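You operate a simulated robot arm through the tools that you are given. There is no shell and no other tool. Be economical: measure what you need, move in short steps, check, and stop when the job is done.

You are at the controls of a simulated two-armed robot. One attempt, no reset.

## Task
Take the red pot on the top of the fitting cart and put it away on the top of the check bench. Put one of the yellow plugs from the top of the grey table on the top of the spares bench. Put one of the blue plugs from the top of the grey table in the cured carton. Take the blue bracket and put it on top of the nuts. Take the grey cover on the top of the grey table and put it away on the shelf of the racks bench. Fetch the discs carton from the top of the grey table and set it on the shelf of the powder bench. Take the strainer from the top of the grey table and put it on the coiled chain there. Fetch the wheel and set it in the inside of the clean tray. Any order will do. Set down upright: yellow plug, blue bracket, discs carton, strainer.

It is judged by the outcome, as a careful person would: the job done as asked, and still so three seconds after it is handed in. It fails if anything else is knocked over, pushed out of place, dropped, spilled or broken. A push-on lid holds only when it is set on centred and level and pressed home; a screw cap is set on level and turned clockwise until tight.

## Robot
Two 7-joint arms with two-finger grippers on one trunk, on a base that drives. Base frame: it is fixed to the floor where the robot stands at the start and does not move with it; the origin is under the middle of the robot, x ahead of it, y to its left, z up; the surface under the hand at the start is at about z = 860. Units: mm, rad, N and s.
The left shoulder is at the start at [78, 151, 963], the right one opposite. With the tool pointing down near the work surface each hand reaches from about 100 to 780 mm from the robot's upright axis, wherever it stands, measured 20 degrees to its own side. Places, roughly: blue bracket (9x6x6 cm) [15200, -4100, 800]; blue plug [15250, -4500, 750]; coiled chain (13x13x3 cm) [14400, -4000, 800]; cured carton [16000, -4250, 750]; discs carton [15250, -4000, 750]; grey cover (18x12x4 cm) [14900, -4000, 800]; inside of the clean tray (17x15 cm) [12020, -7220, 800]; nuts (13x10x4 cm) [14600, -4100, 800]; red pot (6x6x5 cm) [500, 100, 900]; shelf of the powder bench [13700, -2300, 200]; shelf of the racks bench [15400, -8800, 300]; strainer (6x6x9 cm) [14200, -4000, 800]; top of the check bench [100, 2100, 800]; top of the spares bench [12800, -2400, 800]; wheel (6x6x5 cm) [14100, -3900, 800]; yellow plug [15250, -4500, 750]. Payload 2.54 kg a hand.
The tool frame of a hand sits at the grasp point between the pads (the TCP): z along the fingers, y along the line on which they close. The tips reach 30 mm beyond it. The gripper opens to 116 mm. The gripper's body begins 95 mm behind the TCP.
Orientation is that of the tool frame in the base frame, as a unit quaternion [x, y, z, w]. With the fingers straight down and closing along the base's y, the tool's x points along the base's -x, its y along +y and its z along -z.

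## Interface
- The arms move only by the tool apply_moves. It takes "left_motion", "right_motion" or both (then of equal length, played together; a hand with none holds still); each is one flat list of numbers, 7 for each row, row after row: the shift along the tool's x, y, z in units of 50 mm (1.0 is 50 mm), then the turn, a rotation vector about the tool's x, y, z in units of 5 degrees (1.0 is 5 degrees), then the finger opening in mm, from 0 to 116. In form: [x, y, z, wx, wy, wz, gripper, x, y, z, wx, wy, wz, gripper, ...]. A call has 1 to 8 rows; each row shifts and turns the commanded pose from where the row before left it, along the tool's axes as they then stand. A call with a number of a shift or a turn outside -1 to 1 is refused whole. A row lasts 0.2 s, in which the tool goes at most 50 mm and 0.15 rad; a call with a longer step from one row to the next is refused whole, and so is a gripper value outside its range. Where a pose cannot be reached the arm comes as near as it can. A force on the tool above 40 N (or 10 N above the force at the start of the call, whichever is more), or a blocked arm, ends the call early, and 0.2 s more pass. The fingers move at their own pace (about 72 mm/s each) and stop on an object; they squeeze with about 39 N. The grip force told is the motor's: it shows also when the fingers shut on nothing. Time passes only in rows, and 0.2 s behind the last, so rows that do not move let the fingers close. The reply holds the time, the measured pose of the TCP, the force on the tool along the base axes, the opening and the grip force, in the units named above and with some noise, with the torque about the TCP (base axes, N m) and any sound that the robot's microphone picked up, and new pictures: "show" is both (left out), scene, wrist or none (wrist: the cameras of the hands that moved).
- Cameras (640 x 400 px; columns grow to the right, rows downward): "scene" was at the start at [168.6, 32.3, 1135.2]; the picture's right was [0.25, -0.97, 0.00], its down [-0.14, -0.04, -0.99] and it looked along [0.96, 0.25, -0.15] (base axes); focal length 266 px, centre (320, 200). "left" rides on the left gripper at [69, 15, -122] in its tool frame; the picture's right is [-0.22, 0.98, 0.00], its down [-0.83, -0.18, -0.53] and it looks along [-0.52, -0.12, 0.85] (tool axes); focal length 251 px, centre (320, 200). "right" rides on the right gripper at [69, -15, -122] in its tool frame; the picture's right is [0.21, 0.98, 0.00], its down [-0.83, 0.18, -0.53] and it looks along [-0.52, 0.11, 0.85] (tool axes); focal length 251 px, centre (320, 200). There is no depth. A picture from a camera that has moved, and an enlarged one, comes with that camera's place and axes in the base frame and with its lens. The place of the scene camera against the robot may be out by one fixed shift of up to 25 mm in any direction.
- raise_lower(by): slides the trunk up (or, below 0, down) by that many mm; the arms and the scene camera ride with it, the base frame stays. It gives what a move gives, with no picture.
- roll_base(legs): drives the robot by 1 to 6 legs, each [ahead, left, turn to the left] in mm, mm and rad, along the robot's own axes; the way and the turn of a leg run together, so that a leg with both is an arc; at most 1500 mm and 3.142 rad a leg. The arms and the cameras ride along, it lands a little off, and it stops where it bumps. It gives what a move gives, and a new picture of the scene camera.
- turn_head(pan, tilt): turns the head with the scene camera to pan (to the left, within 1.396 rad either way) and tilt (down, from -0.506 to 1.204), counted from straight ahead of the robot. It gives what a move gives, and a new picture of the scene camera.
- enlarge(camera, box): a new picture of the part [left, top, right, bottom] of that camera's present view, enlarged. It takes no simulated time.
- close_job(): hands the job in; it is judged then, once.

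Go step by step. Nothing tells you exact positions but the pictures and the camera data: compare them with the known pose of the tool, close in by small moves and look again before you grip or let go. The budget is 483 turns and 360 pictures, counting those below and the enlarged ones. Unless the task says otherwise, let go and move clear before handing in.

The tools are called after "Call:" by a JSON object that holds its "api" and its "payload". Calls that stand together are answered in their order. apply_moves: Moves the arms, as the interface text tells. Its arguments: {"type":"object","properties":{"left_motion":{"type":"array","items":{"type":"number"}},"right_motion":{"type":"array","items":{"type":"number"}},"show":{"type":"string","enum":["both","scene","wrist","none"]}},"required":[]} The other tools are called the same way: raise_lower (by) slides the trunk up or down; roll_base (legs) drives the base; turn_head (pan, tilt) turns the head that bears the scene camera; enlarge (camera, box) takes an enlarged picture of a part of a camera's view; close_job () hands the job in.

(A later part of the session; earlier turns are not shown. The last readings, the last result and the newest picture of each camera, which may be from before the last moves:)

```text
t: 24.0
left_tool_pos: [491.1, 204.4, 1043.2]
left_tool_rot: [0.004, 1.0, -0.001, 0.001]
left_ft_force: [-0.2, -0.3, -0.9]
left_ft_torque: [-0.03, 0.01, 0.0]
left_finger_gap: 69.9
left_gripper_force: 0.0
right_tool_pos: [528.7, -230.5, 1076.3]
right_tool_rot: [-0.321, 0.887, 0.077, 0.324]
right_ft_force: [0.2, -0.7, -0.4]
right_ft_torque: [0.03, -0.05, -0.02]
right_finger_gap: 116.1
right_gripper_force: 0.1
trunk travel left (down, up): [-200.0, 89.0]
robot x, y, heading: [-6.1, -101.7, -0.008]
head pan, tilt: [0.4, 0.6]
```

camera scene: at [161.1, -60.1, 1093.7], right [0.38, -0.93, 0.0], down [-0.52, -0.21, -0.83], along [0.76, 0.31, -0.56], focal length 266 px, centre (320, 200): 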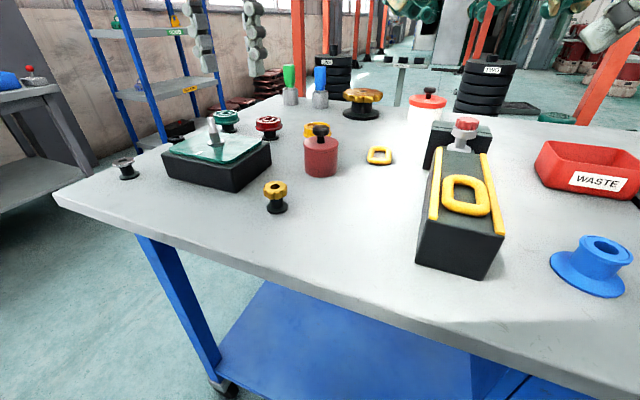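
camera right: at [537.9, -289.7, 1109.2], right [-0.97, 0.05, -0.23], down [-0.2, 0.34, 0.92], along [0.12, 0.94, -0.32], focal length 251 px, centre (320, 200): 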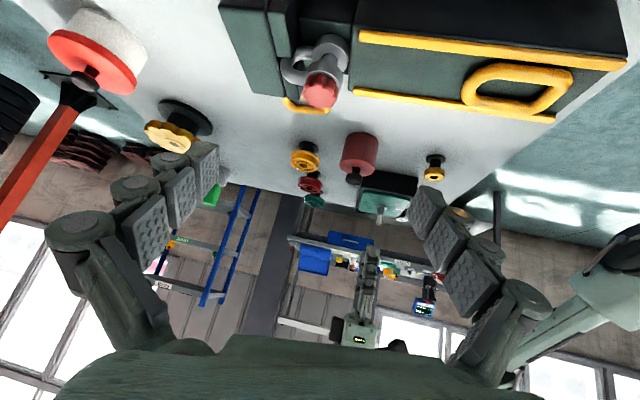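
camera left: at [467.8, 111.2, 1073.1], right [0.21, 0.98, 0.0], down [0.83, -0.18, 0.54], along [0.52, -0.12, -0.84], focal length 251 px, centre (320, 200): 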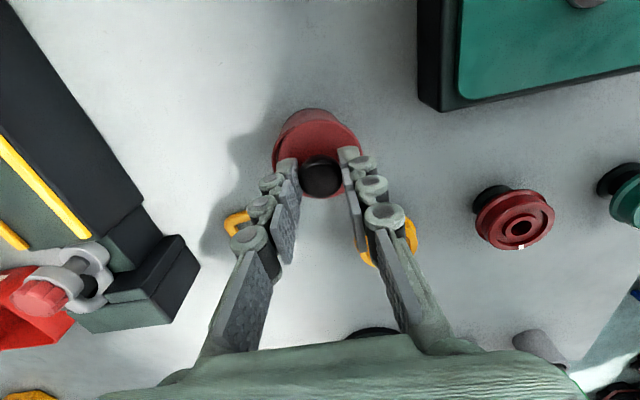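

Tilted about 33° azimuth now. I shift the base 120 mm left so the pot is better placed for the right arm, and level the roll.

Call:
{"api": "roll_base", "payload": {"legs": [[0, 120, 0.01]]}}

Call:
{"api": "apply_moves", "payload": {"right_motion": [0, 0, 0, 0, 0, 0.65, 116, 0, 0, 0, 0, 0, 0.65, 116], "show": "wrist"}}

```text
t: 25.8
left_tool_pos: [487.6, 330.4, 1043.6]
left_tool_rot: [-0.002, 1.0, -0.001, 0.001]
left_ft_force: [-0.1, 0.1, -0.3]
left_ft_torque: [-0.02, 0.0, 0.02]
left_finger_gap: 69.6
left_gripper_force: 0.0
right_tool_pos: [532.6, -104.2, 1075.6]
right_tool_rot: [-0.326, 0.885, 0.079, 0.324]
right_ft_force: [0.6, -0.1, 0.4]
right_ft_torque: [0.0, 0.04, 0.0]
right_finger_gap: 116.4
right_gripper_force: 0.1
trunk travel left (down, up): [-200.0, 89.0]
robot x, y, heading: [-2.4, 19.1, -0.002]
head pan, tilt: [0.4, 0.6]
camera scene: at [161.6, 61.4, 1093.7], right [0.39, -0.92, 0.0], down [-0.52, -0.22, -0.83], along [0.76, 0.32, -0.56], focal length 266 px, centre (320, 200)
```

scene: 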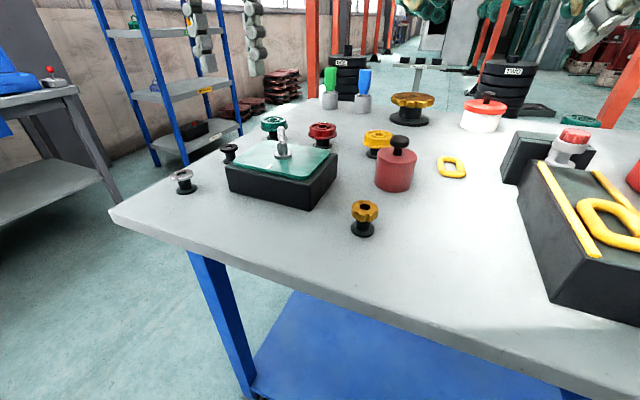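

```text
t: 26.4
left_tool_pos: [488.6, 330.8, 1042.2]
left_tool_rot: [-0.002, 1.0, -0.001, 0.0]
left_ft_force: [-0.3, 0.4, 0.2]
left_ft_torque: [0.0, -0.01, -0.01]
left_finger_gap: 69.6
left_gripper_force: 0.1
right_tool_pos: [532.3, -105.7, 1077.1]
right_tool_rot: [-0.274, 0.902, 0.098, 0.32]
right_ft_force: [0.6, 0.2, -0.4]
right_ft_torque: [0.0, 0.0, -0.01]
right_finger_gap: 116.1
right_gripper_force: 0.0
trunk travel left (down, up): [-200.0, 89.0]
robot x, y, heading: [1.6, 20.9, 0.004]
head pan, tilt: [0.4, 0.6]
camera right: at [433.8, -190.3, 1127.7], right [-0.68, 0.72, -0.13], down [0.15, 0.32, 0.94], along [0.71, 0.62, -0.33], focal length 251 px, centre (320, 200)
```

right: 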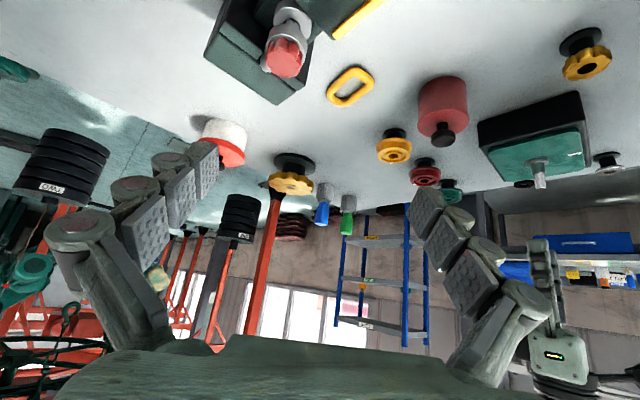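

Orientation good. Moving to the pre-grasp point.

Call:
{"api": "apply_moves", "payload": {"right_motion": [0.147, 0.634, 0.274, 0, 0, 0, 116, 0.147, 0.634, 0.274, 0, 0, 0, 116, 0.147, 0.634, 0.274, 0, 0, 0, 116, 0.147, 0.634, 0.274, 0, 0, 0, 116, 0.147, 0.634, 0.274, 0, 0, 0, 116], "show": "both"}}

```text
t: 27.6
left_tool_pos: [489.3, 330.8, 1043.8]
left_tool_rot: [-0.002, 1.0, -0.001, 0.0]
left_ft_force: [0.1, -0.3, -0.4]
left_ft_torque: [0.03, -0.01, -0.02]
left_finger_gap: 70.0
left_gripper_force: 0.1
right_tool_pos: [455.4, 34.9, 1001.0]
right_tool_rot: [-0.275, 0.902, 0.097, 0.319]
right_ft_force: [-0.1, 0.2, 1.0]
right_ft_torque: [-0.02, 0.0, 0.02]
right_finger_gap: 116.1
right_gripper_force: 0.0
trunk travel left (down, up): [-200.0, 89.0]
robot x, y, heading: [2.0, 19.5, -0.001]
head pan, tilt: [0.4, 0.6]
camera scene: at [161.6, 61.5, 1093.7], right [0.39, -0.92, 0.0], down [-0.52, -0.22, -0.82], along [0.76, 0.32, -0.57], focal length 266 px, centre (320, 200)
camera right: at [356.6, -49.8, 1051.1], right [-0.68, 0.72, -0.13], down [0.15, 0.32, 0.93], along [0.71, 0.62, -0.33], focal length 251 px, centre (320, 200)
```

scene: 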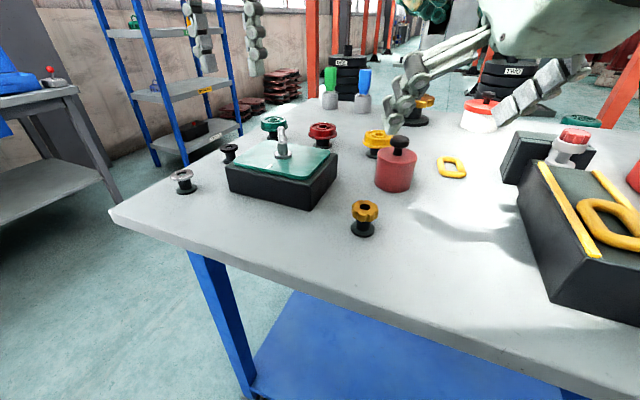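
right: 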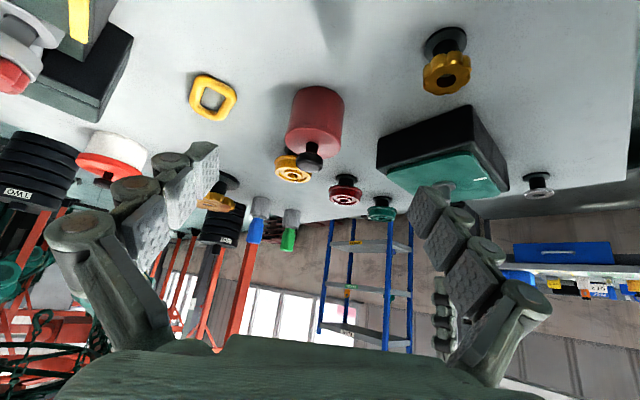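

The pot is right on the approach line. I advance with fingers at 95 mm.

Call:
{"api": "apply_moves", "payload": {"right_motion": [0, 0, 0.6, 0, 0, 0, 95, 0, 0, 0.6, 0, 0, 0, 95, 0, 0, 0.6, 0, 0, 0, 95, 0, 0, 0.4, 0, 0, 0, 95], "show": "both"}}

```text
t: 28.6
left_tool_pos: [486.7, 328.7, 1048.4]
left_tool_rot: [-0.001, 1.0, -0.001, 0.002]
left_ft_force: [-1.0, 0.1, 0.2]
left_ft_torque: [0.02, -0.02, -0.01]
left_finger_gap: 70.1
left_gripper_force: 0.0
right_tool_pos: [515.1, 69.4, 935.9]
right_tool_rot: [-0.272, 0.896, 0.091, 0.338]
right_ft_force: [-0.7, -0.1, -0.1]
right_ft_torque: [0.0, -0.04, 0.02]
right_finger_gap: 95.0
right_gripper_force: 0.0
trunk travel left (down, up): [-200.0, 89.0]
robot x, y, heading: [1.2, 16.3, -0.002]
head pan, tilt: [0.4, 0.6]
camera scene: at [159.9, 59.8, 1098.3], right [0.39, -0.92, 0.0], down [-0.52, -0.22, -0.83], along [0.76, 0.32, -0.56], focal length 266 px, centre (320, 200)
camera right: at [415.3, -15.5, 983.1], right [-0.67, 0.72, -0.16], down [0.12, 0.32, 0.94], along [0.73, 0.61, -0.3], focal length 251 px, centre (320, 200)
```

scene: 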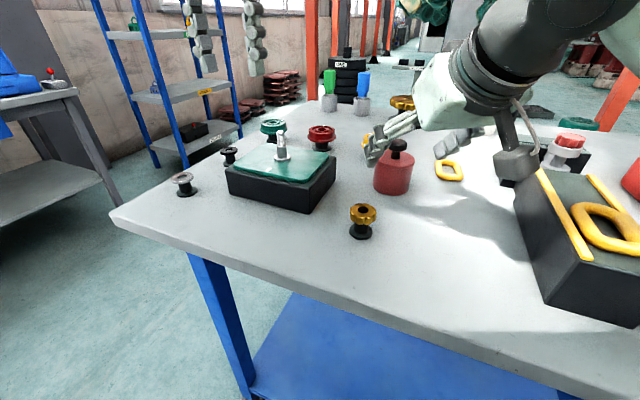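
right: 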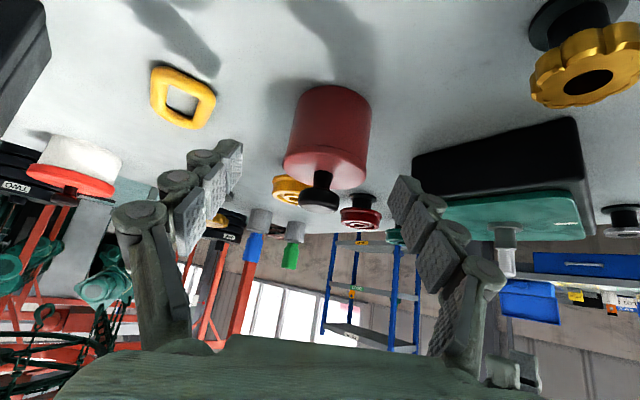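

The robot body is being lifted slightly: some arm link presses on something. I back out a little and look to the right.

Call:
{"api": "apply_moves", "payload": {"right_motion": [0, 0, -0.5, 0, 0, 0, 95], "show": "none"}}

Call:
{"api": "turn_head", "payload": {"pan": -0.5, "tilt": 0.6}}

```text
t: 29.0
left_tool_pos: [486.8, 327.6, 1045.8]
left_tool_rot: [0.0, 1.0, 0.0, 0.002]
left_ft_force: [-0.4, -0.4, 0.1]
left_ft_torque: [-0.01, 0.0, 0.01]
left_finger_gap: 69.7
left_gripper_force: 0.1
right_tool_pos: [500.6, 58.1, 942.1]
right_tool_rot: [-0.272, 0.899, 0.093, 0.33]
right_ft_force: [0.3, 0.3, 0.1]
right_ft_torque: [-0.01, 0.01, -0.01]
right_finger_gap: 95.0
right_gripper_force: 0.0
trunk travel left (down, up): [-200.0, 89.0]
robot x, y, heading: [-0.0, 19.3, -0.0]
head pan, tilt: [0.4, 0.6]
```

```text
t: 30.2
left_tool_pos: [485.5, 327.6, 1044.9]
left_tool_rot: [-0.001, 1.0, 0.001, 0.003]
left_ft_force: [-0.4, 0.7, -0.3]
left_ft_torque: [0.0, 0.02, 0.02]
left_finger_gap: 70.0
left_gripper_force: 0.0
right_tool_pos: [500.4, 58.9, 943.6]
right_tool_rot: [-0.271, 0.899, 0.093, 0.33]
right_ft_force: [-1.1, 0.3, 0.2]
right_ft_torque: [0.01, -0.01, -0.02]
right_finger_gap: 95.2
right_gripper_force: 0.1
trunk travel left (down, up): [-200.0, 89.0]
robot x, y, heading: [-1.7, 17.7, -0.001]
head pan, tilt: [-0.499, 0.6]
camera scene: at [154.1, -18.1, 1094.4], right [-0.48, -0.88, -0.01], down [-0.49, 0.27, -0.83], along [0.73, -0.39, -0.56], focal length 266 px, centre (320, 200)
```

scene: 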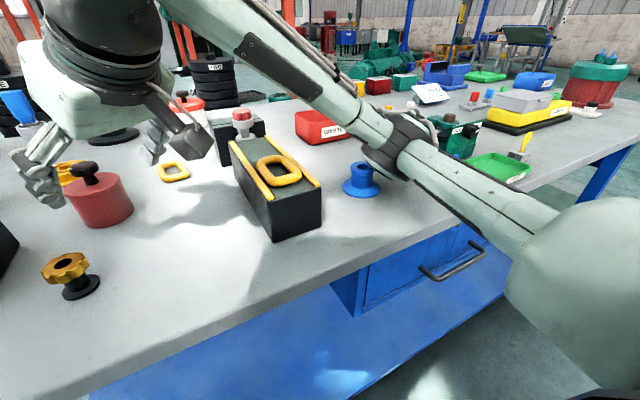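

The right elbow is dipping onto the table by the blue spool. I raise the trunk.

Call:
{"api": "raise_lower", "payload": {"by": 85}}

Call:
{"api": "turn_head", "payload": {"pan": -0.6, "tilt": 0.6}}

```text
t: 31.4
left_tool_pos: [487.6, 331.5, 1128.1]
left_tool_rot: [-0.001, 1.0, -0.002, 0.0]
left_ft_force: [0.5, -0.1, -0.9]
left_ft_torque: [-0.02, 0.03, 0.0]
left_finger_gap: 70.2
left_gripper_force: 0.2
right_tool_pos: [500.6, 65.8, 1018.0]
right_tool_rot: [-0.275, 0.902, 0.097, 0.319]
right_ft_force: [-0.6, 0.0, 0.0]
right_ft_torque: [0.01, -0.04, 0.0]
right_finger_gap: 95.0
right_gripper_force: 0.1
trunk travel left (down, up): [-285.0, 4.0]
robot x, y, heading: [0.8, 18.3, -0.001]
head pan, tilt: [-0.499, 0.6]
```

```text
t: 32.1
left_tool_pos: [487.8, 331.8, 1127.2]
left_tool_rot: [-0.002, 1.0, -0.001, 0.0]
left_ft_force: [-0.5, 0.2, -0.4]
left_ft_torque: [0.01, -0.01, 0.01]
left_finger_gap: 70.0
left_gripper_force: 0.1
right_tool_pos: [500.3, 63.6, 1018.6]
right_tool_rot: [-0.274, 0.902, 0.097, 0.32]
right_ft_force: [-0.2, 0.0, 0.2]
right_ft_torque: [-0.02, 0.0, 0.02]
right_finger_gap: 95.0
right_gripper_force: 0.1
trunk travel left (down, up): [-285.0, 4.0]
robot x, y, heading: [0.7, 17.7, 0.002]
head pan, tilt: [-0.6, 0.6]
camera scene: at [153.0, -23.0, 1178.7], right [-0.57, -0.82, 0.0], down [-0.47, 0.32, -0.83], along [0.68, -0.47, -0.56], focal length 266 px, centre (320, 200)
```

scene: 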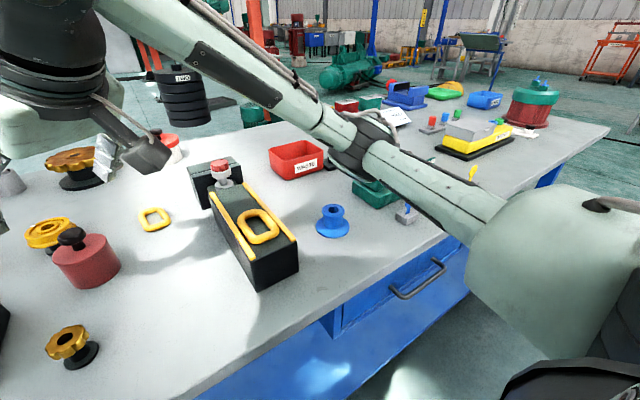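

Clear now. I descend straight to the pot in steps, watching the trunk height for elbow contact.

Call:
{"api": "apply_moves", "payload": {"right_motion": [0.264, 0, 0.598, 0, 0, 0, 95, 0.264, 0, 0.598, 0, 0, 0, 95], "show": "scene"}}

```text
t: 32.7
left_tool_pos: [488.3, 329.6, 1127.0]
left_tool_rot: [-0.003, 1.0, -0.002, 0.0]
left_ft_force: [-0.3, 1.0, -0.1]
left_ft_torque: [0.01, -0.04, -0.03]
left_finger_gap: 69.6
left_gripper_force: 0.2
right_tool_pos: [515.6, 73.6, 955.5]
right_tool_rot: [-0.275, 0.902, 0.097, 0.319]
right_ft_force: [0.5, -1.1, 0.1]
right_ft_torque: [0.04, 0.03, 0.02]
right_finger_gap: 95.0
right_gripper_force: 0.0
trunk travel left (down, up): [-285.0, 4.0]
robot x, y, heading: [4.3, 16.9, -0.003]
head pan, tilt: [-0.6, 0.6]
camera scene: at [153.2, -23.1, 1178.7], right [-0.57, -0.82, 0.0], down [-0.47, 0.32, -0.82], along [0.68, -0.47, -0.57], focal length 266 px, centre (320, 200)
```

scene: 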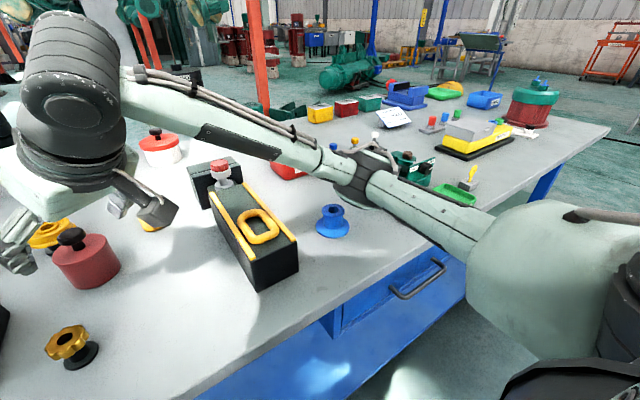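

I check the elbow's clearance before going lower.

Call:
{"api": "enlarge", "payload": {"camera": "scene", "box": [280, 120, 480, 260]}}

```text
2.86 times, centred on (380, 190) of scene
camera zoom: at [153.2, -23.1, 1178.7], right [-0.57, -0.82, 0.0], down [-0.47, 0.32, -0.82], along [0.68, -0.47, -0.57], focal length 758 px, centre (149, 229)
```

zoom: 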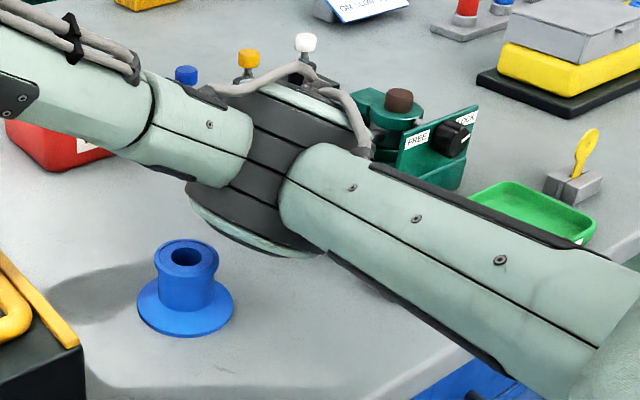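

Too tight here. I retract the hand and re-pose the base (turned about 0.59 rad left) so the right arm reaches straight ahead with its elbow high.

Call:
{"api": "apply_moves", "payload": {"right_motion": [0, 0, -0.75, 0, 0, 0, 95, 0, 0, -0.75, 0, 0, 0, 95, 0, 0, -0.75, 0, 0, 0, 95, 0, 0, -0.75, 0, 0, 0, 95], "show": "none"}}

Call:
{"api": "roll_base", "payload": {"legs": [[0, -94, 0], [5, 0, 0.59]]}}

```text
t: 33.7
left_tool_pos: [488.3, 330.9, 1127.2]
left_tool_rot: [-0.003, 1.0, 0.0, 0.001]
left_ft_force: [-0.5, -0.5, 0.4]
left_ft_torque: [0.0, 0.03, -0.01]
left_finger_gap: 70.0
left_gripper_force: 0.2
right_tool_pos: [436.6, 20.8, 1071.4]
right_tool_rot: [-0.275, 0.901, 0.098, 0.32]
right_ft_force: [-0.1, 0.4, 0.6]
right_ft_torque: [0.0, -0.02, 0.0]
right_finger_gap: 95.0
right_gripper_force: 0.0
trunk travel left (down, up): [-285.0, 4.0]
robot x, y, heading: [1.0, 19.4, -0.006]
head pan, tilt: [-0.6, 0.6]
```

```text
t: 37.0
left_tool_pos: [207.6, 452.2, 1126.5]
left_tool_rot: [-0.288, 0.958, -0.001, 0.0]
left_ft_force: [-0.3, -1.0, 0.4]
left_ft_torque: [0.02, 0.01, 0.0]
left_finger_gap: 70.0
left_gripper_force: 0.0
right_tool_pos: [334.0, 164.9, 1072.4]
right_tool_rot: [-0.521, 0.785, 0.185, 0.279]
right_ft_force: [0.7, 0.0, -0.8]
right_ft_torque: [0.02, -0.03, 0.0]
right_finger_gap: 95.2
right_gripper_force: 0.0
trunk travel left (down, up): [-285.0, 4.0]
robot x, y, heading: [-26.4, -74.4, 0.577]
head pan, tilt: [-0.6, 0.6]
stopped in leg 2: the robot was blocked; the commanded pose is now the measured one
camera scene: at [128.0, -31.3, 1178.7], right [-0.02, -1.0, 0.0], down [-0.56, 0.01, -0.83], along [0.82, -0.02, -0.56], focal length 266 px, centre (320, 200)
```

scene: 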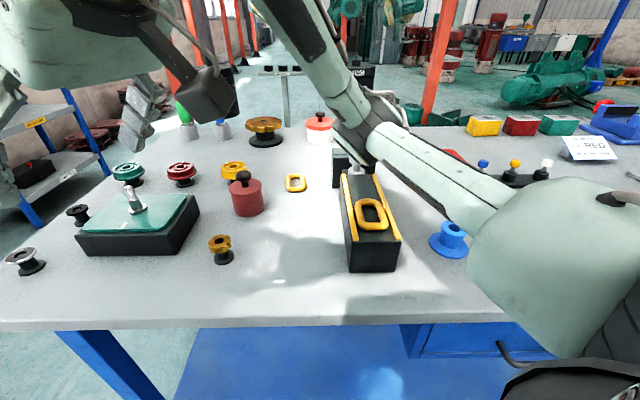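

Blocked just at the end, but the heading is good. I turn the hand back to point about 34° azimuth.

Call:
{"api": "apply_moves", "payload": {"right_motion": [0, 0, 0, 0.595, 0, 0.731, 95, 0, 0, 0, 0.595, 0, 0.731, 95, 0, 0, 0, 0.595, 0, 0.731, 95, 0, 0, 0, 0.595, 0, 0.731, 95, 0, 0, 0, 0.595, 0, 0.731, 95, 0, 0, 0, 0.595, 0, 0.731, 95, 0, 0, 0, 0.595, 0, 0.731, 95], "show": "none"}}

```text
t: 38.6
left_tool_pos: [208.8, 453.3, 1127.4]
left_tool_rot: [-0.287, 0.958, 0.0, 0.0]
left_ft_force: [-0.6, -0.2, 0.3]
left_ft_torque: [-0.01, 0.02, -0.04]
left_finger_gap: 69.9
left_gripper_force: 0.1
right_tool_pos: [333.4, 164.9, 1073.1]
right_tool_rot: [-0.277, 0.901, 0.098, 0.319]
right_ft_force: [-0.9, 1.0, 0.6]
right_ft_torque: [-0.03, -0.02, 0.0]
right_finger_gap: 95.0
right_gripper_force: 0.1
trunk travel left (down, up): [-285.0, 4.0]
robot x, y, heading: [-25.4, -77.4, 0.575]
head pan, tilt: [-0.6, 0.6]
```

Call:
{"api": "apply_moves", "payload": {"right_motion": [0.09, -0.706, 0.208, 0, 0, 0, 95, 0.09, -0.706, 0.208, 0, 0, 0, 95, 0.09, -0.706, 0.208, 0, 0, 0, 95, 0.09, -0.706, 0.208, 0, 0, 0, 95, 0.09, -0.706, 0.208, 0, 0, 0, 95], "show": "both"}}

```text
t: 39.8
left_tool_pos: [207.6, 451.7, 1127.1]
left_tool_rot: [-0.287, 0.958, -0.001, 0.0]
left_ft_force: [-0.3, 0.4, -0.9]
left_ft_torque: [0.03, 0.01, 0.01]
left_finger_gap: 70.0
left_gripper_force: 0.0
right_tool_pos: [447.0, 26.3, 1018.5]
right_tool_rot: [-0.279, 0.9, 0.099, 0.319]
right_ft_force: [-0.8, -0.2, 0.0]
right_ft_torque: [0.02, 0.01, 0.01]
right_finger_gap: 95.1
right_gripper_force: 0.0
trunk travel left (down, up): [-285.0, 4.0]
robot x, y, heading: [-28.6, -71.5, 0.582]
head pan, tilt: [-0.6, 0.6]
camera scene: at [128.1, -31.9, 1178.7], right [-0.02, -1.0, 0.0], down [-0.57, 0.01, -0.82], along [0.82, -0.02, -0.57], focal length 266 px, centre (320, 200)
camera right: at [348.5, -59.1, 1068.9], right [-0.69, 0.71, -0.14], down [0.15, 0.32, 0.93], along [0.71, 0.62, -0.33], focal length 251 px, centre (320, 200)
```

scene: 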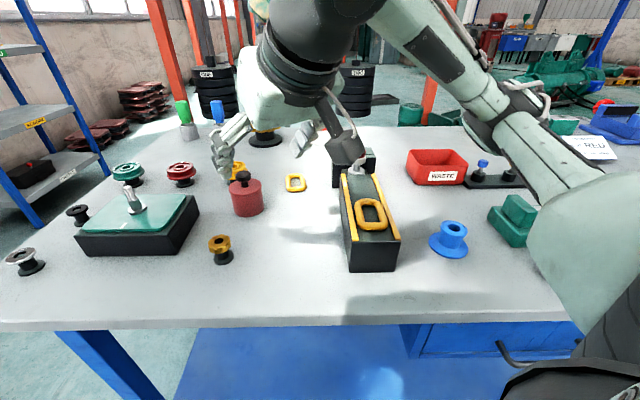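
right: 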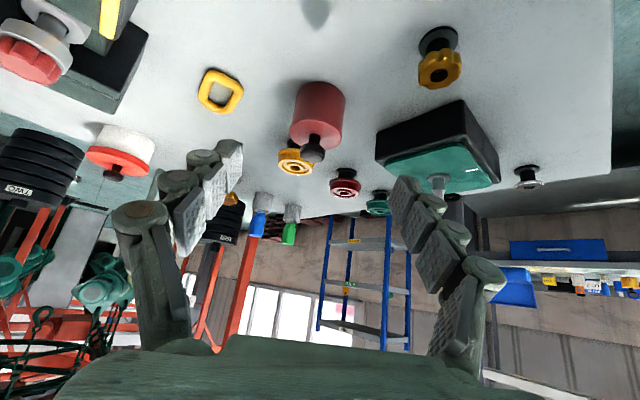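

The elbow is much higher now and the pot is on the line. Advancing.

Call:
{"api": "apply_moves", "payload": {"right_motion": [0, 0, 0.7, 0, 0, 0, 95, 0, 0, 0.7, 0, 0, 0, 95, 0, 0, 0.7, 0, 0, 0, 95, 0, 0, 0.5, 0, 0, 0, 95], "show": "both"}}

```text
t: 40.8
left_tool_pos: [208.6, 452.1, 1126.6]
left_tool_rot: [-0.287, 0.958, -0.001, 0.0]
left_ft_force: [-0.6, -0.1, 0.3]
left_ft_torque: [0.03, 0.03, -0.02]
left_finger_gap: 69.8
left_gripper_force: 0.1
right_tool_pos: [515.6, 74.5, 915.5]
right_tool_rot: [-0.277, 0.9, 0.098, 0.32]
right_ft_force: [0.3, -0.1, -0.2]
right_ft_torque: [0.04, 0.0, -0.01]
right_finger_gap: 95.1
right_gripper_force: 0.1
trunk travel left (down, up): [-285.0, 4.0]
robot x, y, heading: [-28.2, -77.9, 0.576]
head pan, tilt: [-0.6, 0.6]
camera scene: at [128.2, -31.2, 1178.7], right [-0.02, -1.0, 0.0], down [-0.57, 0.01, -0.82], along [0.82, -0.02, -0.57], focal length 266 px, centre (320, 200)
camera right: at [416.7, -11.3, 967.1], right [-0.69, 0.71, -0.14], down [0.15, 0.32, 0.93], along [0.71, 0.62, -0.33], focal length 251 px, centre (320, 200)
```

scene: 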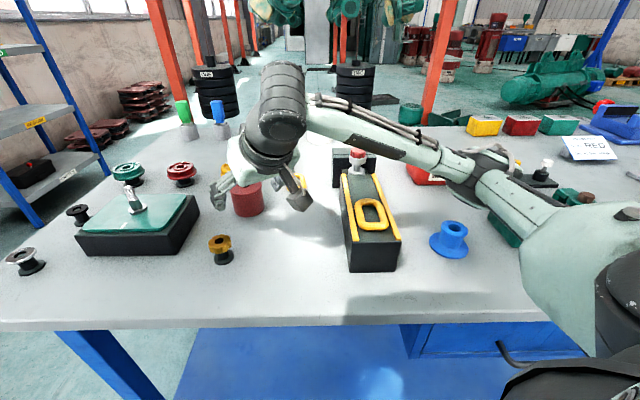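
right: 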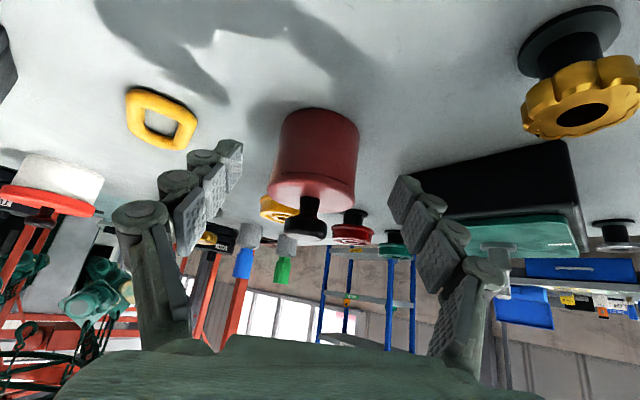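

Good, the body is about 48 mm tall, so there's clearance under the lid. Final advance and close.

Call:
{"api": "apply_moves", "payload": {"right_motion": [0, 0, 0.4, 0, 0, 0, 95, 0, 0, 0.18, 0, 0, 0, 95], "show": "wrist"}}

```text
t: 41.4
left_tool_pos: [208.6, 452.9, 1127.2]
left_tool_rot: [-0.288, 0.958, -0.001, 0.001]
left_ft_force: [-0.5, -0.1, 0.3]
left_ft_torque: [-0.03, 0.02, 0.05]
left_finger_gap: 70.0
left_gripper_force: 0.1
right_tool_pos: [529.8, 83.8, 893.3]
right_tool_rot: [-0.276, 0.901, 0.097, 0.32]
right_ft_force: [0.4, -0.1, 0.0]
right_ft_torque: [0.01, 0.04, 0.01]
right_finger_gap: 95.0
right_gripper_force: 0.1
trunk travel left (down, up): [-285.0, 4.0]
robot x, y, heading: [-25.3, -76.5, 0.582]
head pan, tilt: [-0.6, 0.6]
camera right: at [431.1, -1.7, 944.8], right [-0.69, 0.71, -0.14], down [0.15, 0.32, 0.94], along [0.71, 0.62, -0.33], focal length 251 px, centre (320, 200)
```

right: 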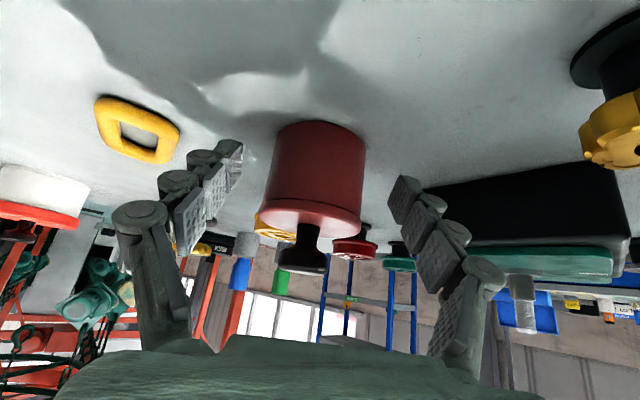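

Call:
{"api": "apply_moves", "payload": {"right_motion": [0, 0, 0, 0, 0, 0, 40, 0, 0, 0, 0, 0, 0, 40, 0, 0, 0, 0, 0, 0, 40], "show": "wrist"}}

```text
t: 42.2
left_tool_pos: [207.8, 452.5, 1127.7]
left_tool_rot: [-0.287, 0.958, -0.001, 0.0]
left_ft_force: [0.2, -0.3, 0.2]
left_ft_torque: [0.01, -0.03, 0.0]
left_finger_gap: 69.9
left_gripper_force: 0.1
right_tool_pos: [528.3, 83.1, 893.6]
right_tool_rot: [-0.277, 0.901, 0.097, 0.32]
right_ft_force: [2.1, -1.0, 1.2]
right_ft_torque: [-0.05, -0.11, -0.08]
right_finger_gap: 56.0
right_gripper_force: 38.8
trunk travel left (down, up): [-285.0, 4.0]
robot x, y, heading: [-26.8, -81.6, 0.577]
head pan, tilt: [-0.6, 0.6]
camera right: at [431.1, -2.0, 945.0], right [-0.69, 0.71, -0.14], down [0.15, 0.32, 0.93], along [0.71, 0.62, -0.33], focal length 251 px, centre (320, 200)
```

right: 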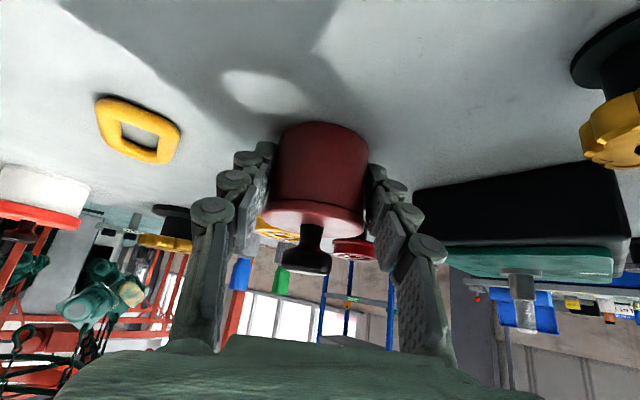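

Held without a snap. I lift straight up.

Call:
{"api": "apply_moves", "payload": {"right_motion": [-0.19, 0, -0.233, 0, 0, 0, 40, -0.38, 0, -0.466, 0, 0, 0, 40, -0.5, 0, -0.62, 0, 0, 0, 40, -0.5, 0, -0.62, 0, 0, 0, 40], "show": "both"}}

```text
t: 43.2
left_tool_pos: [207.6, 453.5, 1126.9]
left_tool_rot: [-0.287, 0.958, -0.001, 0.001]
left_ft_force: [0.7, 1.0, 1.2]
left_ft_torque: [0.02, 0.0, -0.01]
left_finger_gap: 70.0
left_gripper_force: 0.1
right_tool_pos: [528.1, 83.0, 1018.7]
right_tool_rot: [-0.277, 0.901, 0.098, 0.32]
right_ft_force: [-0.1, 0.5, -6.7]
right_ft_torque: [-0.05, 0.09, 0.01]
right_finger_gap: 55.8
right_gripper_force: 39.1
trunk travel left (down, up): [-285.0, 4.0]
robot x, y, heading: [-30.5, -76.7, 0.581]
head pan, tilt: [-0.6, 0.6]
camera scene: at [128.0, -31.1, 1178.6], right [-0.02, -1.0, 0.0], down [-0.56, 0.01, -0.83], along [0.82, -0.02, -0.56], focal length 266 px, centre (320, 200)
camera right: at [430.4, -1.8, 1070.1], right [-0.69, 0.71, -0.14], down [0.15, 0.32, 0.93], along [0.71, 0.62, -0.33], focal length 251 px, centre (320, 200)
```

scene: 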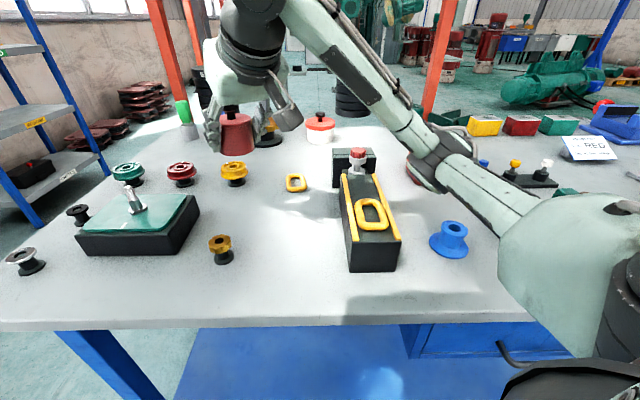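
right: 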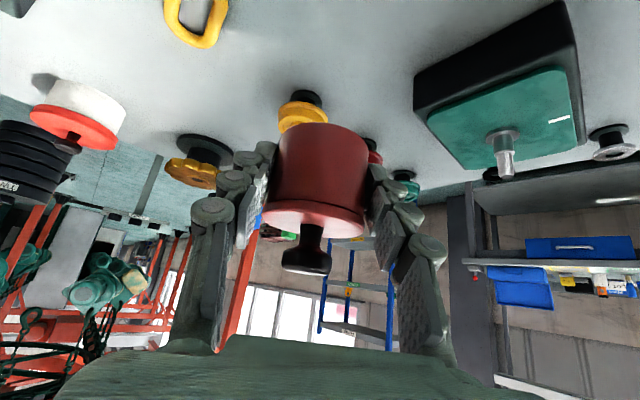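

The pot (about 0.7 kg) is lifted securely. I back away from the cart and look for the check bench on the left.

Call:
{"api": "roll_base", "payload": {"legs": [[-400, 0, 0]]}}

Call:
{"api": "turn_head", "payload": {"pan": 0.9, "tilt": 0.3}}

```text
t: 45.7
left_tool_pos: [-127.4, 233.1, 1127.0]
left_tool_rot: [-0.287, 0.958, -0.001, 0.0]
left_ft_force: [-0.3, -0.6, 0.4]
left_ft_torque: [-0.01, -0.04, 0.02]
left_finger_gap: 70.1
left_gripper_force: 0.0
right_tool_pos: [192.3, -135.8, 1019.5]
right_tool_rot: [-0.277, 0.901, 0.098, 0.319]
right_ft_force: [0.4, -0.6, -6.4]
right_ft_torque: [-0.05, 0.04, -0.03]
right_finger_gap: 56.0
right_gripper_force: 39.0
trunk travel left (down, up): [-285.0, 4.0]
robot x, y, heading: [-363.5, -292.6, 0.58]
head pan, tilt: [-0.6, 0.6]
camera scene: at [-207.2, -250.7, 1178.7], right [-0.02, -1.0, 0.0], down [-0.56, 0.01, -0.82], along [0.82, -0.02, -0.57], focal length 266 px, centre (320, 200)
```

scene: 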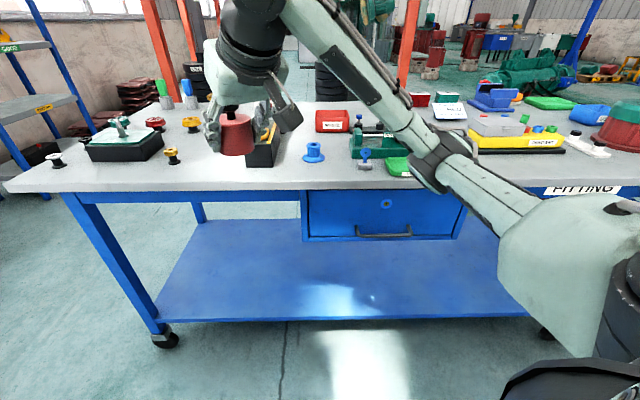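

```text
t: 47.3
left_tool_pos: [-127.0, 233.0, 1128.0]
left_tool_rot: [-0.287, 0.958, -0.001, 0.0]
left_ft_force: [0.1, -0.4, -0.2]
left_ft_torque: [-0.01, -0.04, -0.03]
left_finger_gap: 69.9
left_gripper_force: 0.0
right_tool_pos: [193.0, -134.7, 1018.8]
right_tool_rot: [-0.277, 0.901, 0.098, 0.319]
right_ft_force: [-0.5, -0.5, -6.8]
right_ft_torque: [-0.03, 0.04, 0.03]
right_finger_gap: 55.6
right_gripper_force: 38.8
trunk travel left (down, up): [-285.0, 4.0]
robot x, y, heading: [-365.6, -297.3, 0.58]
head pan, tilt: [0.901, 0.3]
camera scene: at [-286.7, -155.6, 1206.1], right [1.0, -0.09, 0.0], down [-0.03, -0.29, -0.96], along [0.09, 0.95, -0.3], focal length 266 px, centre (320, 200)
```

scene: 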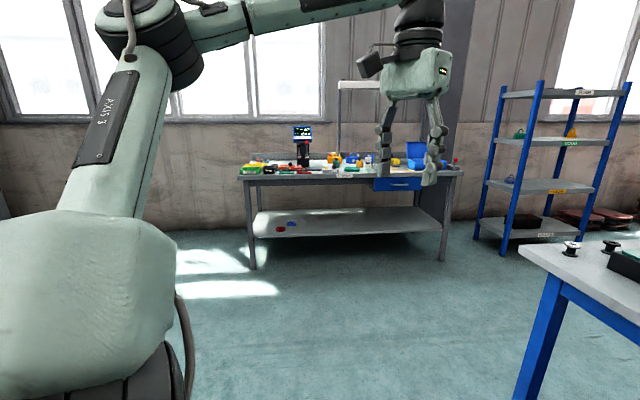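

The check bench's near edge is at about y = 1600, x from −650 to 880. I turn to face it and drive closer.

Call:
{"api": "roll_base", "payload": {"legs": [[0, 0, 0.99], [1150, 0, 0]]}}

Call:
{"api": "turn_head", "payload": {"pan": 0, "tilt": 0.35}}

```text
t: 55.8
left_tool_pos: [-684.3, 1347.9, 1126.4]
left_tool_rot: [0.71, -0.704, 0.001, 0.0]
left_ft_force: [-0.1, 0.4, -0.5]
left_ft_torque: [-0.02, 0.03, 0.01]
left_finger_gap: 69.8
left_gripper_force: 0.1
right_tool_pos: [-199.1, 1416.9, 1017.9]
right_tool_rot: [0.674, -0.659, -0.238, -0.234]
right_ft_force: [0.0, 0.4, -6.3]
right_ft_torque: [-0.08, 0.01, 0.02]
right_finger_gap: 55.9
right_gripper_force: 39.9
trunk travel left (down, up): [-285.0, 4.0]
robot x, y, heading: [-370.2, 865.3, 1.579]
head pan, tilt: [0.901, 0.3]
camera scene: at [-431.5, 997.0, 1206.1], right [0.62, 0.79, 0.0], down [0.23, -0.18, -0.96], along [-0.75, 0.59, -0.3], focal length 266 px, centre (320, 200)
```

scene: 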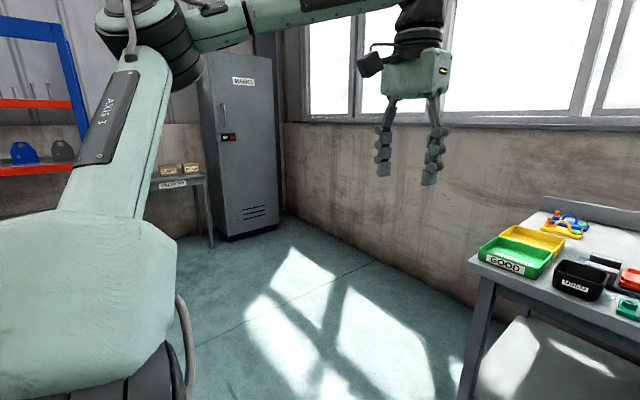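

```text
t: 57.0
left_tool_pos: [-684.8, 1348.2, 1126.8]
left_tool_rot: [0.709, -0.705, 0.001, -0.001]
left_ft_force: [0.5, -0.4, 0.1]
left_ft_torque: [0.03, -0.01, 0.0]
left_finger_gap: 70.1
left_gripper_force: 0.1
right_tool_pos: [-200.4, 1417.2, 1019.0]
right_tool_rot: [0.674, -0.659, -0.238, -0.234]
right_ft_force: [-0.6, 1.1, -6.3]
right_ft_torque: [-0.08, 0.01, 0.03]
right_finger_gap: 56.0
right_gripper_force: 38.8
trunk travel left (down, up): [-285.0, 4.0]
robot x, y, heading: [-368.4, 862.7, 1.573]
head pan, tilt: [0.0, 0.351]
camera scene: at [-358.6, 1032.4, 1201.3], right [1.0, 0.01, 0.0], down [0.0, -0.34, -0.94], along [-0.01, 0.94, -0.34], focal length 266 px, centre (320, 200)
```

scene: 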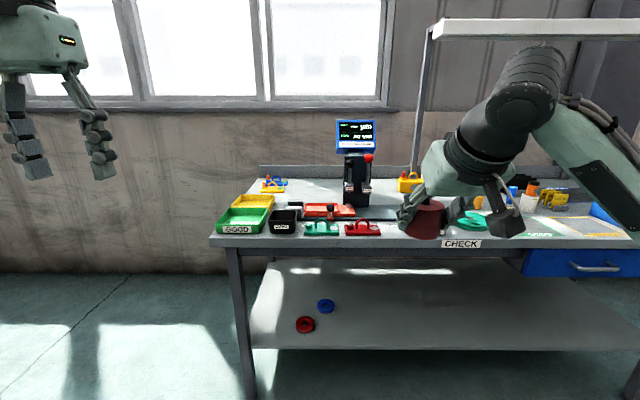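

The bench has items along it; I slide right to see the space in the middle front.

Call:
{"api": "roll_base", "payload": {"legs": [[0, -650, 0]]}}

Call:
{"api": "turn_head", "payload": {"pan": 0.35, "tilt": 0.4}}

```text
t: 63.7
left_tool_pos: [-34.6, 1351.2, 1126.5]
left_tool_rot: [0.708, -0.706, 0.001, -0.001]
left_ft_force: [-0.3, -1.0, 0.2]
left_ft_torque: [0.01, 0.02, 0.03]
left_finger_gap: 69.8
left_gripper_force: 0.0
right_tool_pos: [449.9, 1418.7, 1018.0]
right_tool_rot: [0.673, -0.66, -0.238, -0.234]
right_ft_force: [0.0, -0.6, -6.3]
right_ft_torque: [-0.09, -0.01, 0.03]
right_finger_gap: 55.9
right_gripper_force: 39.0
trunk travel left (down, up): [-285.0, 4.0]
robot x, y, heading: [274.1, 868.5, 1.571]
head pan, tilt: [0.0, 0.351]
camera scene: at [290.0, 1034.7, 1201.3], right [1.0, 0.0, 0.0], down [0.0, -0.34, -0.94], along [0.0, 0.94, -0.34], focal length 266 px, centre (320, 200)
```

scene: 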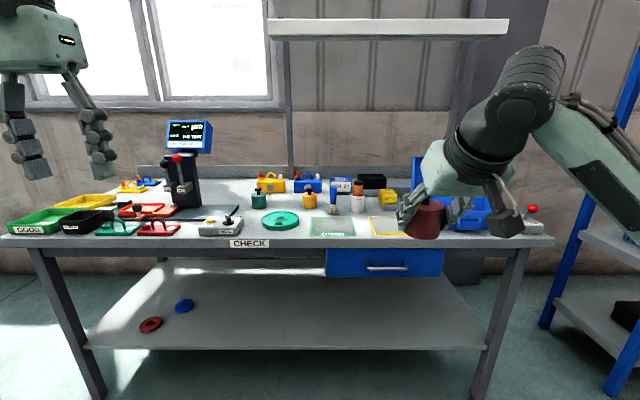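

```text
t: 64.5
left_tool_pos: [-33.1, 1351.6, 1127.3]
left_tool_rot: [0.709, -0.705, 0.001, -0.001]
left_ft_force: [0.5, 0.2, -0.4]
left_ft_torque: [0.05, 0.01, -0.01]
left_finger_gap: 69.9
left_gripper_force: 0.0
right_tool_pos: [449.6, 1418.0, 1017.4]
right_tool_rot: [0.673, -0.66, -0.238, -0.233]
right_ft_force: [0.0, -0.8, -6.5]
right_ft_torque: [-0.07, 0.0, 0.01]
right_finger_gap: 55.8
right_gripper_force: 38.8
trunk travel left (down, up): [-285.0, 4.0]
robot x, y, heading: [282.1, 867.3, 1.573]
head pan, tilt: [0.351, 0.4]
camera scene: at [258.2, 1028.6, 1196.8], right [0.94, 0.34, 0.0], down [0.13, -0.37, -0.92], along [-0.32, 0.86, -0.39], focal length 266 px, centre (320, 200)
```

scene: 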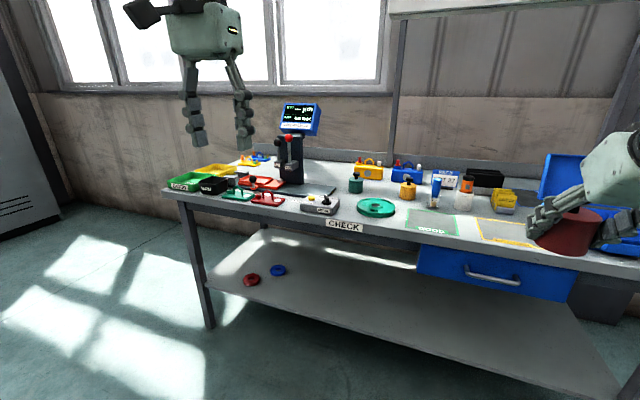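

Call:
{"api": "enlarge", "payload": {"camera": "scene", "box": [280, 150, 560, 270]}}

```text
2.29 times, centred on (420, 210) of scene
camera zoom: at [258.2, 1028.6, 1196.8], right [0.94, 0.34, 0.0], down [0.13, -0.37, -0.92], along [-0.32, 0.86, -0.39], focal length 607 px, centre (91, 177)
```

zoom: 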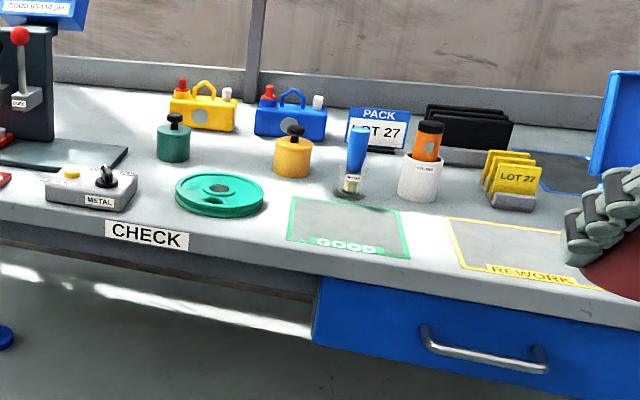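

I raise the hand and look at the right part of the bench.

Call:
{"api": "apply_moves", "payload": {"right_motion": [-0.5, 0, -0.62, 0, 0, 0, 40, -0.5, 0, -0.62, 0, 0, 0, 40, -0.5, 0, -0.62, 0, 0, 0, 40], "show": "none"}}

Call:
{"api": "turn_head", "payload": {"pan": -0.35, "tilt": 0.4}}

```text
t: 65.3
left_tool_pos: [-34.3, 1349.5, 1127.9]
left_tool_rot: [0.709, -0.706, 0.001, -0.001]
left_ft_force: [-0.6, -0.3, 0.5]
left_ft_torque: [0.04, 0.0, 0.01]
left_finger_gap: 70.2
left_gripper_force: 0.0
right_tool_pos: [450.2, 1417.7, 1138.1]
right_tool_rot: [0.673, -0.66, -0.237, -0.233]
right_ft_force: [0.2, 0.3, -6.7]
right_ft_torque: [-0.07, -0.02, -0.02]
right_finger_gap: 55.8
right_gripper_force: 39.7
trunk travel left (down, up): [-285.0, 4.0]
robot x, y, heading: [279.7, 866.1, 1.577]
head pan, tilt: [0.351, 0.4]
```

```text
t: 66.4
left_tool_pos: [-34.5, 1350.7, 1126.7]
left_tool_rot: [0.709, -0.705, 0.0, -0.001]
left_ft_force: [-0.6, -0.5, 0.0]
left_ft_torque: [0.0, 0.0, 0.01]
left_finger_gap: 70.1
left_gripper_force: 0.1
right_tool_pos: [450.2, 1417.6, 1136.8]
right_tool_rot: [0.674, -0.66, -0.238, -0.233]
right_ft_force: [0.5, -0.2, -6.6]
right_ft_torque: [-0.06, 0.02, -0.02]
right_finger_gap: 56.0
right_gripper_force: 38.8
trunk travel left (down, up): [-285.0, 4.0]
robot x, y, heading: [278.2, 861.7, 1.576]
head pan, tilt: [-0.351, 0.4]
camera scene: at [321.7, 1028.7, 1196.8], right [0.94, -0.34, 0.0], down [-0.13, -0.37, -0.92], along [0.31, 0.87, -0.39], focal length 266 px, centre (320, 200)
```

scene: 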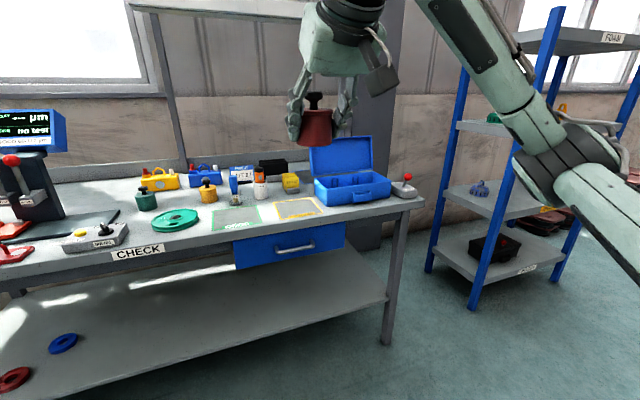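

The empty marked squares in the middle are the free space; I take the left one near x 330. I drive closer.

Call:
{"api": "roll_base", "payload": {"legs": [[0, 121, 0], [330, 0, 0]]}}

Call:
{"api": "turn_head", "payload": {"pan": -0.2, "tilt": 0.65}}

```text
t: 70.0
left_tool_pos: [-159.6, 1677.7, 1127.1]
left_tool_rot: [0.711, -0.703, 0.0, -0.001]
left_ft_force: [0.6, -0.2, -0.7]
left_ft_torque: [0.01, -0.01, 0.01]
left_finger_gap: 69.9
left_gripper_force: 0.0
right_tool_pos: [324.7, 1746.5, 1137.9]
right_tool_rot: [0.675, -0.659, -0.237, -0.232]
right_ft_force: [0.5, -0.3, -6.7]
right_ft_torque: [-0.1, 0.02, 0.0]
right_finger_gap: 55.8
right_gripper_force: 39.4
trunk travel left (down, up): [-285.0, 4.0]
robot x, y, heading: [155.3, 1192.3, 1.578]
head pan, tilt: [-0.351, 0.4]
camera scene: at [198.2, 1357.4, 1196.7], right [0.94, -0.34, 0.0], down [-0.13, -0.37, -0.92], along [0.31, 0.87, -0.39], focal length 266 px, centre (320, 200)
```

scene: 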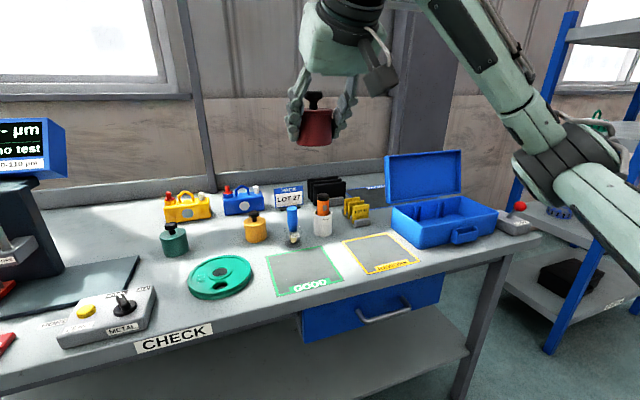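

```text
t: 70.8
left_tool_pos: [-160.3, 1676.1, 1126.9]
left_tool_rot: [0.711, -0.703, 0.001, 0.0]
left_ft_force: [0.6, 0.0, 0.9]
left_ft_torque: [-0.02, 0.01, 0.01]
left_finger_gap: 70.0
left_gripper_force: 0.1
right_tool_pos: [324.5, 1745.8, 1137.1]
right_tool_rot: [0.675, -0.658, -0.238, -0.233]
right_ft_force: [1.0, 0.0, -6.8]
right_ft_torque: [-0.06, 0.0, -0.01]
right_finger_gap: 55.4
right_gripper_force: 39.2
trunk travel left (down, up): [-285.0, 4.0]
robot x, y, heading: [156.0, 1193.9, 1.572]
head pan, tilt: [-0.201, 0.649]
camera scene: at [183.8, 1354.8, 1174.4], right [0.98, -0.19, 0.0], down [-0.12, -0.59, -0.8], along [0.15, 0.78, -0.6], focal length 266 px, centre (320, 200)
```

scene: 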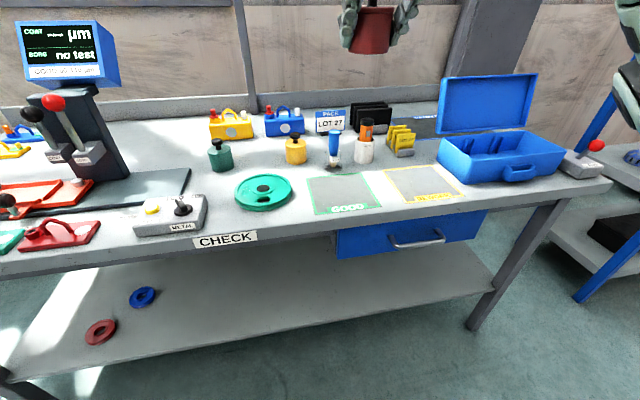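

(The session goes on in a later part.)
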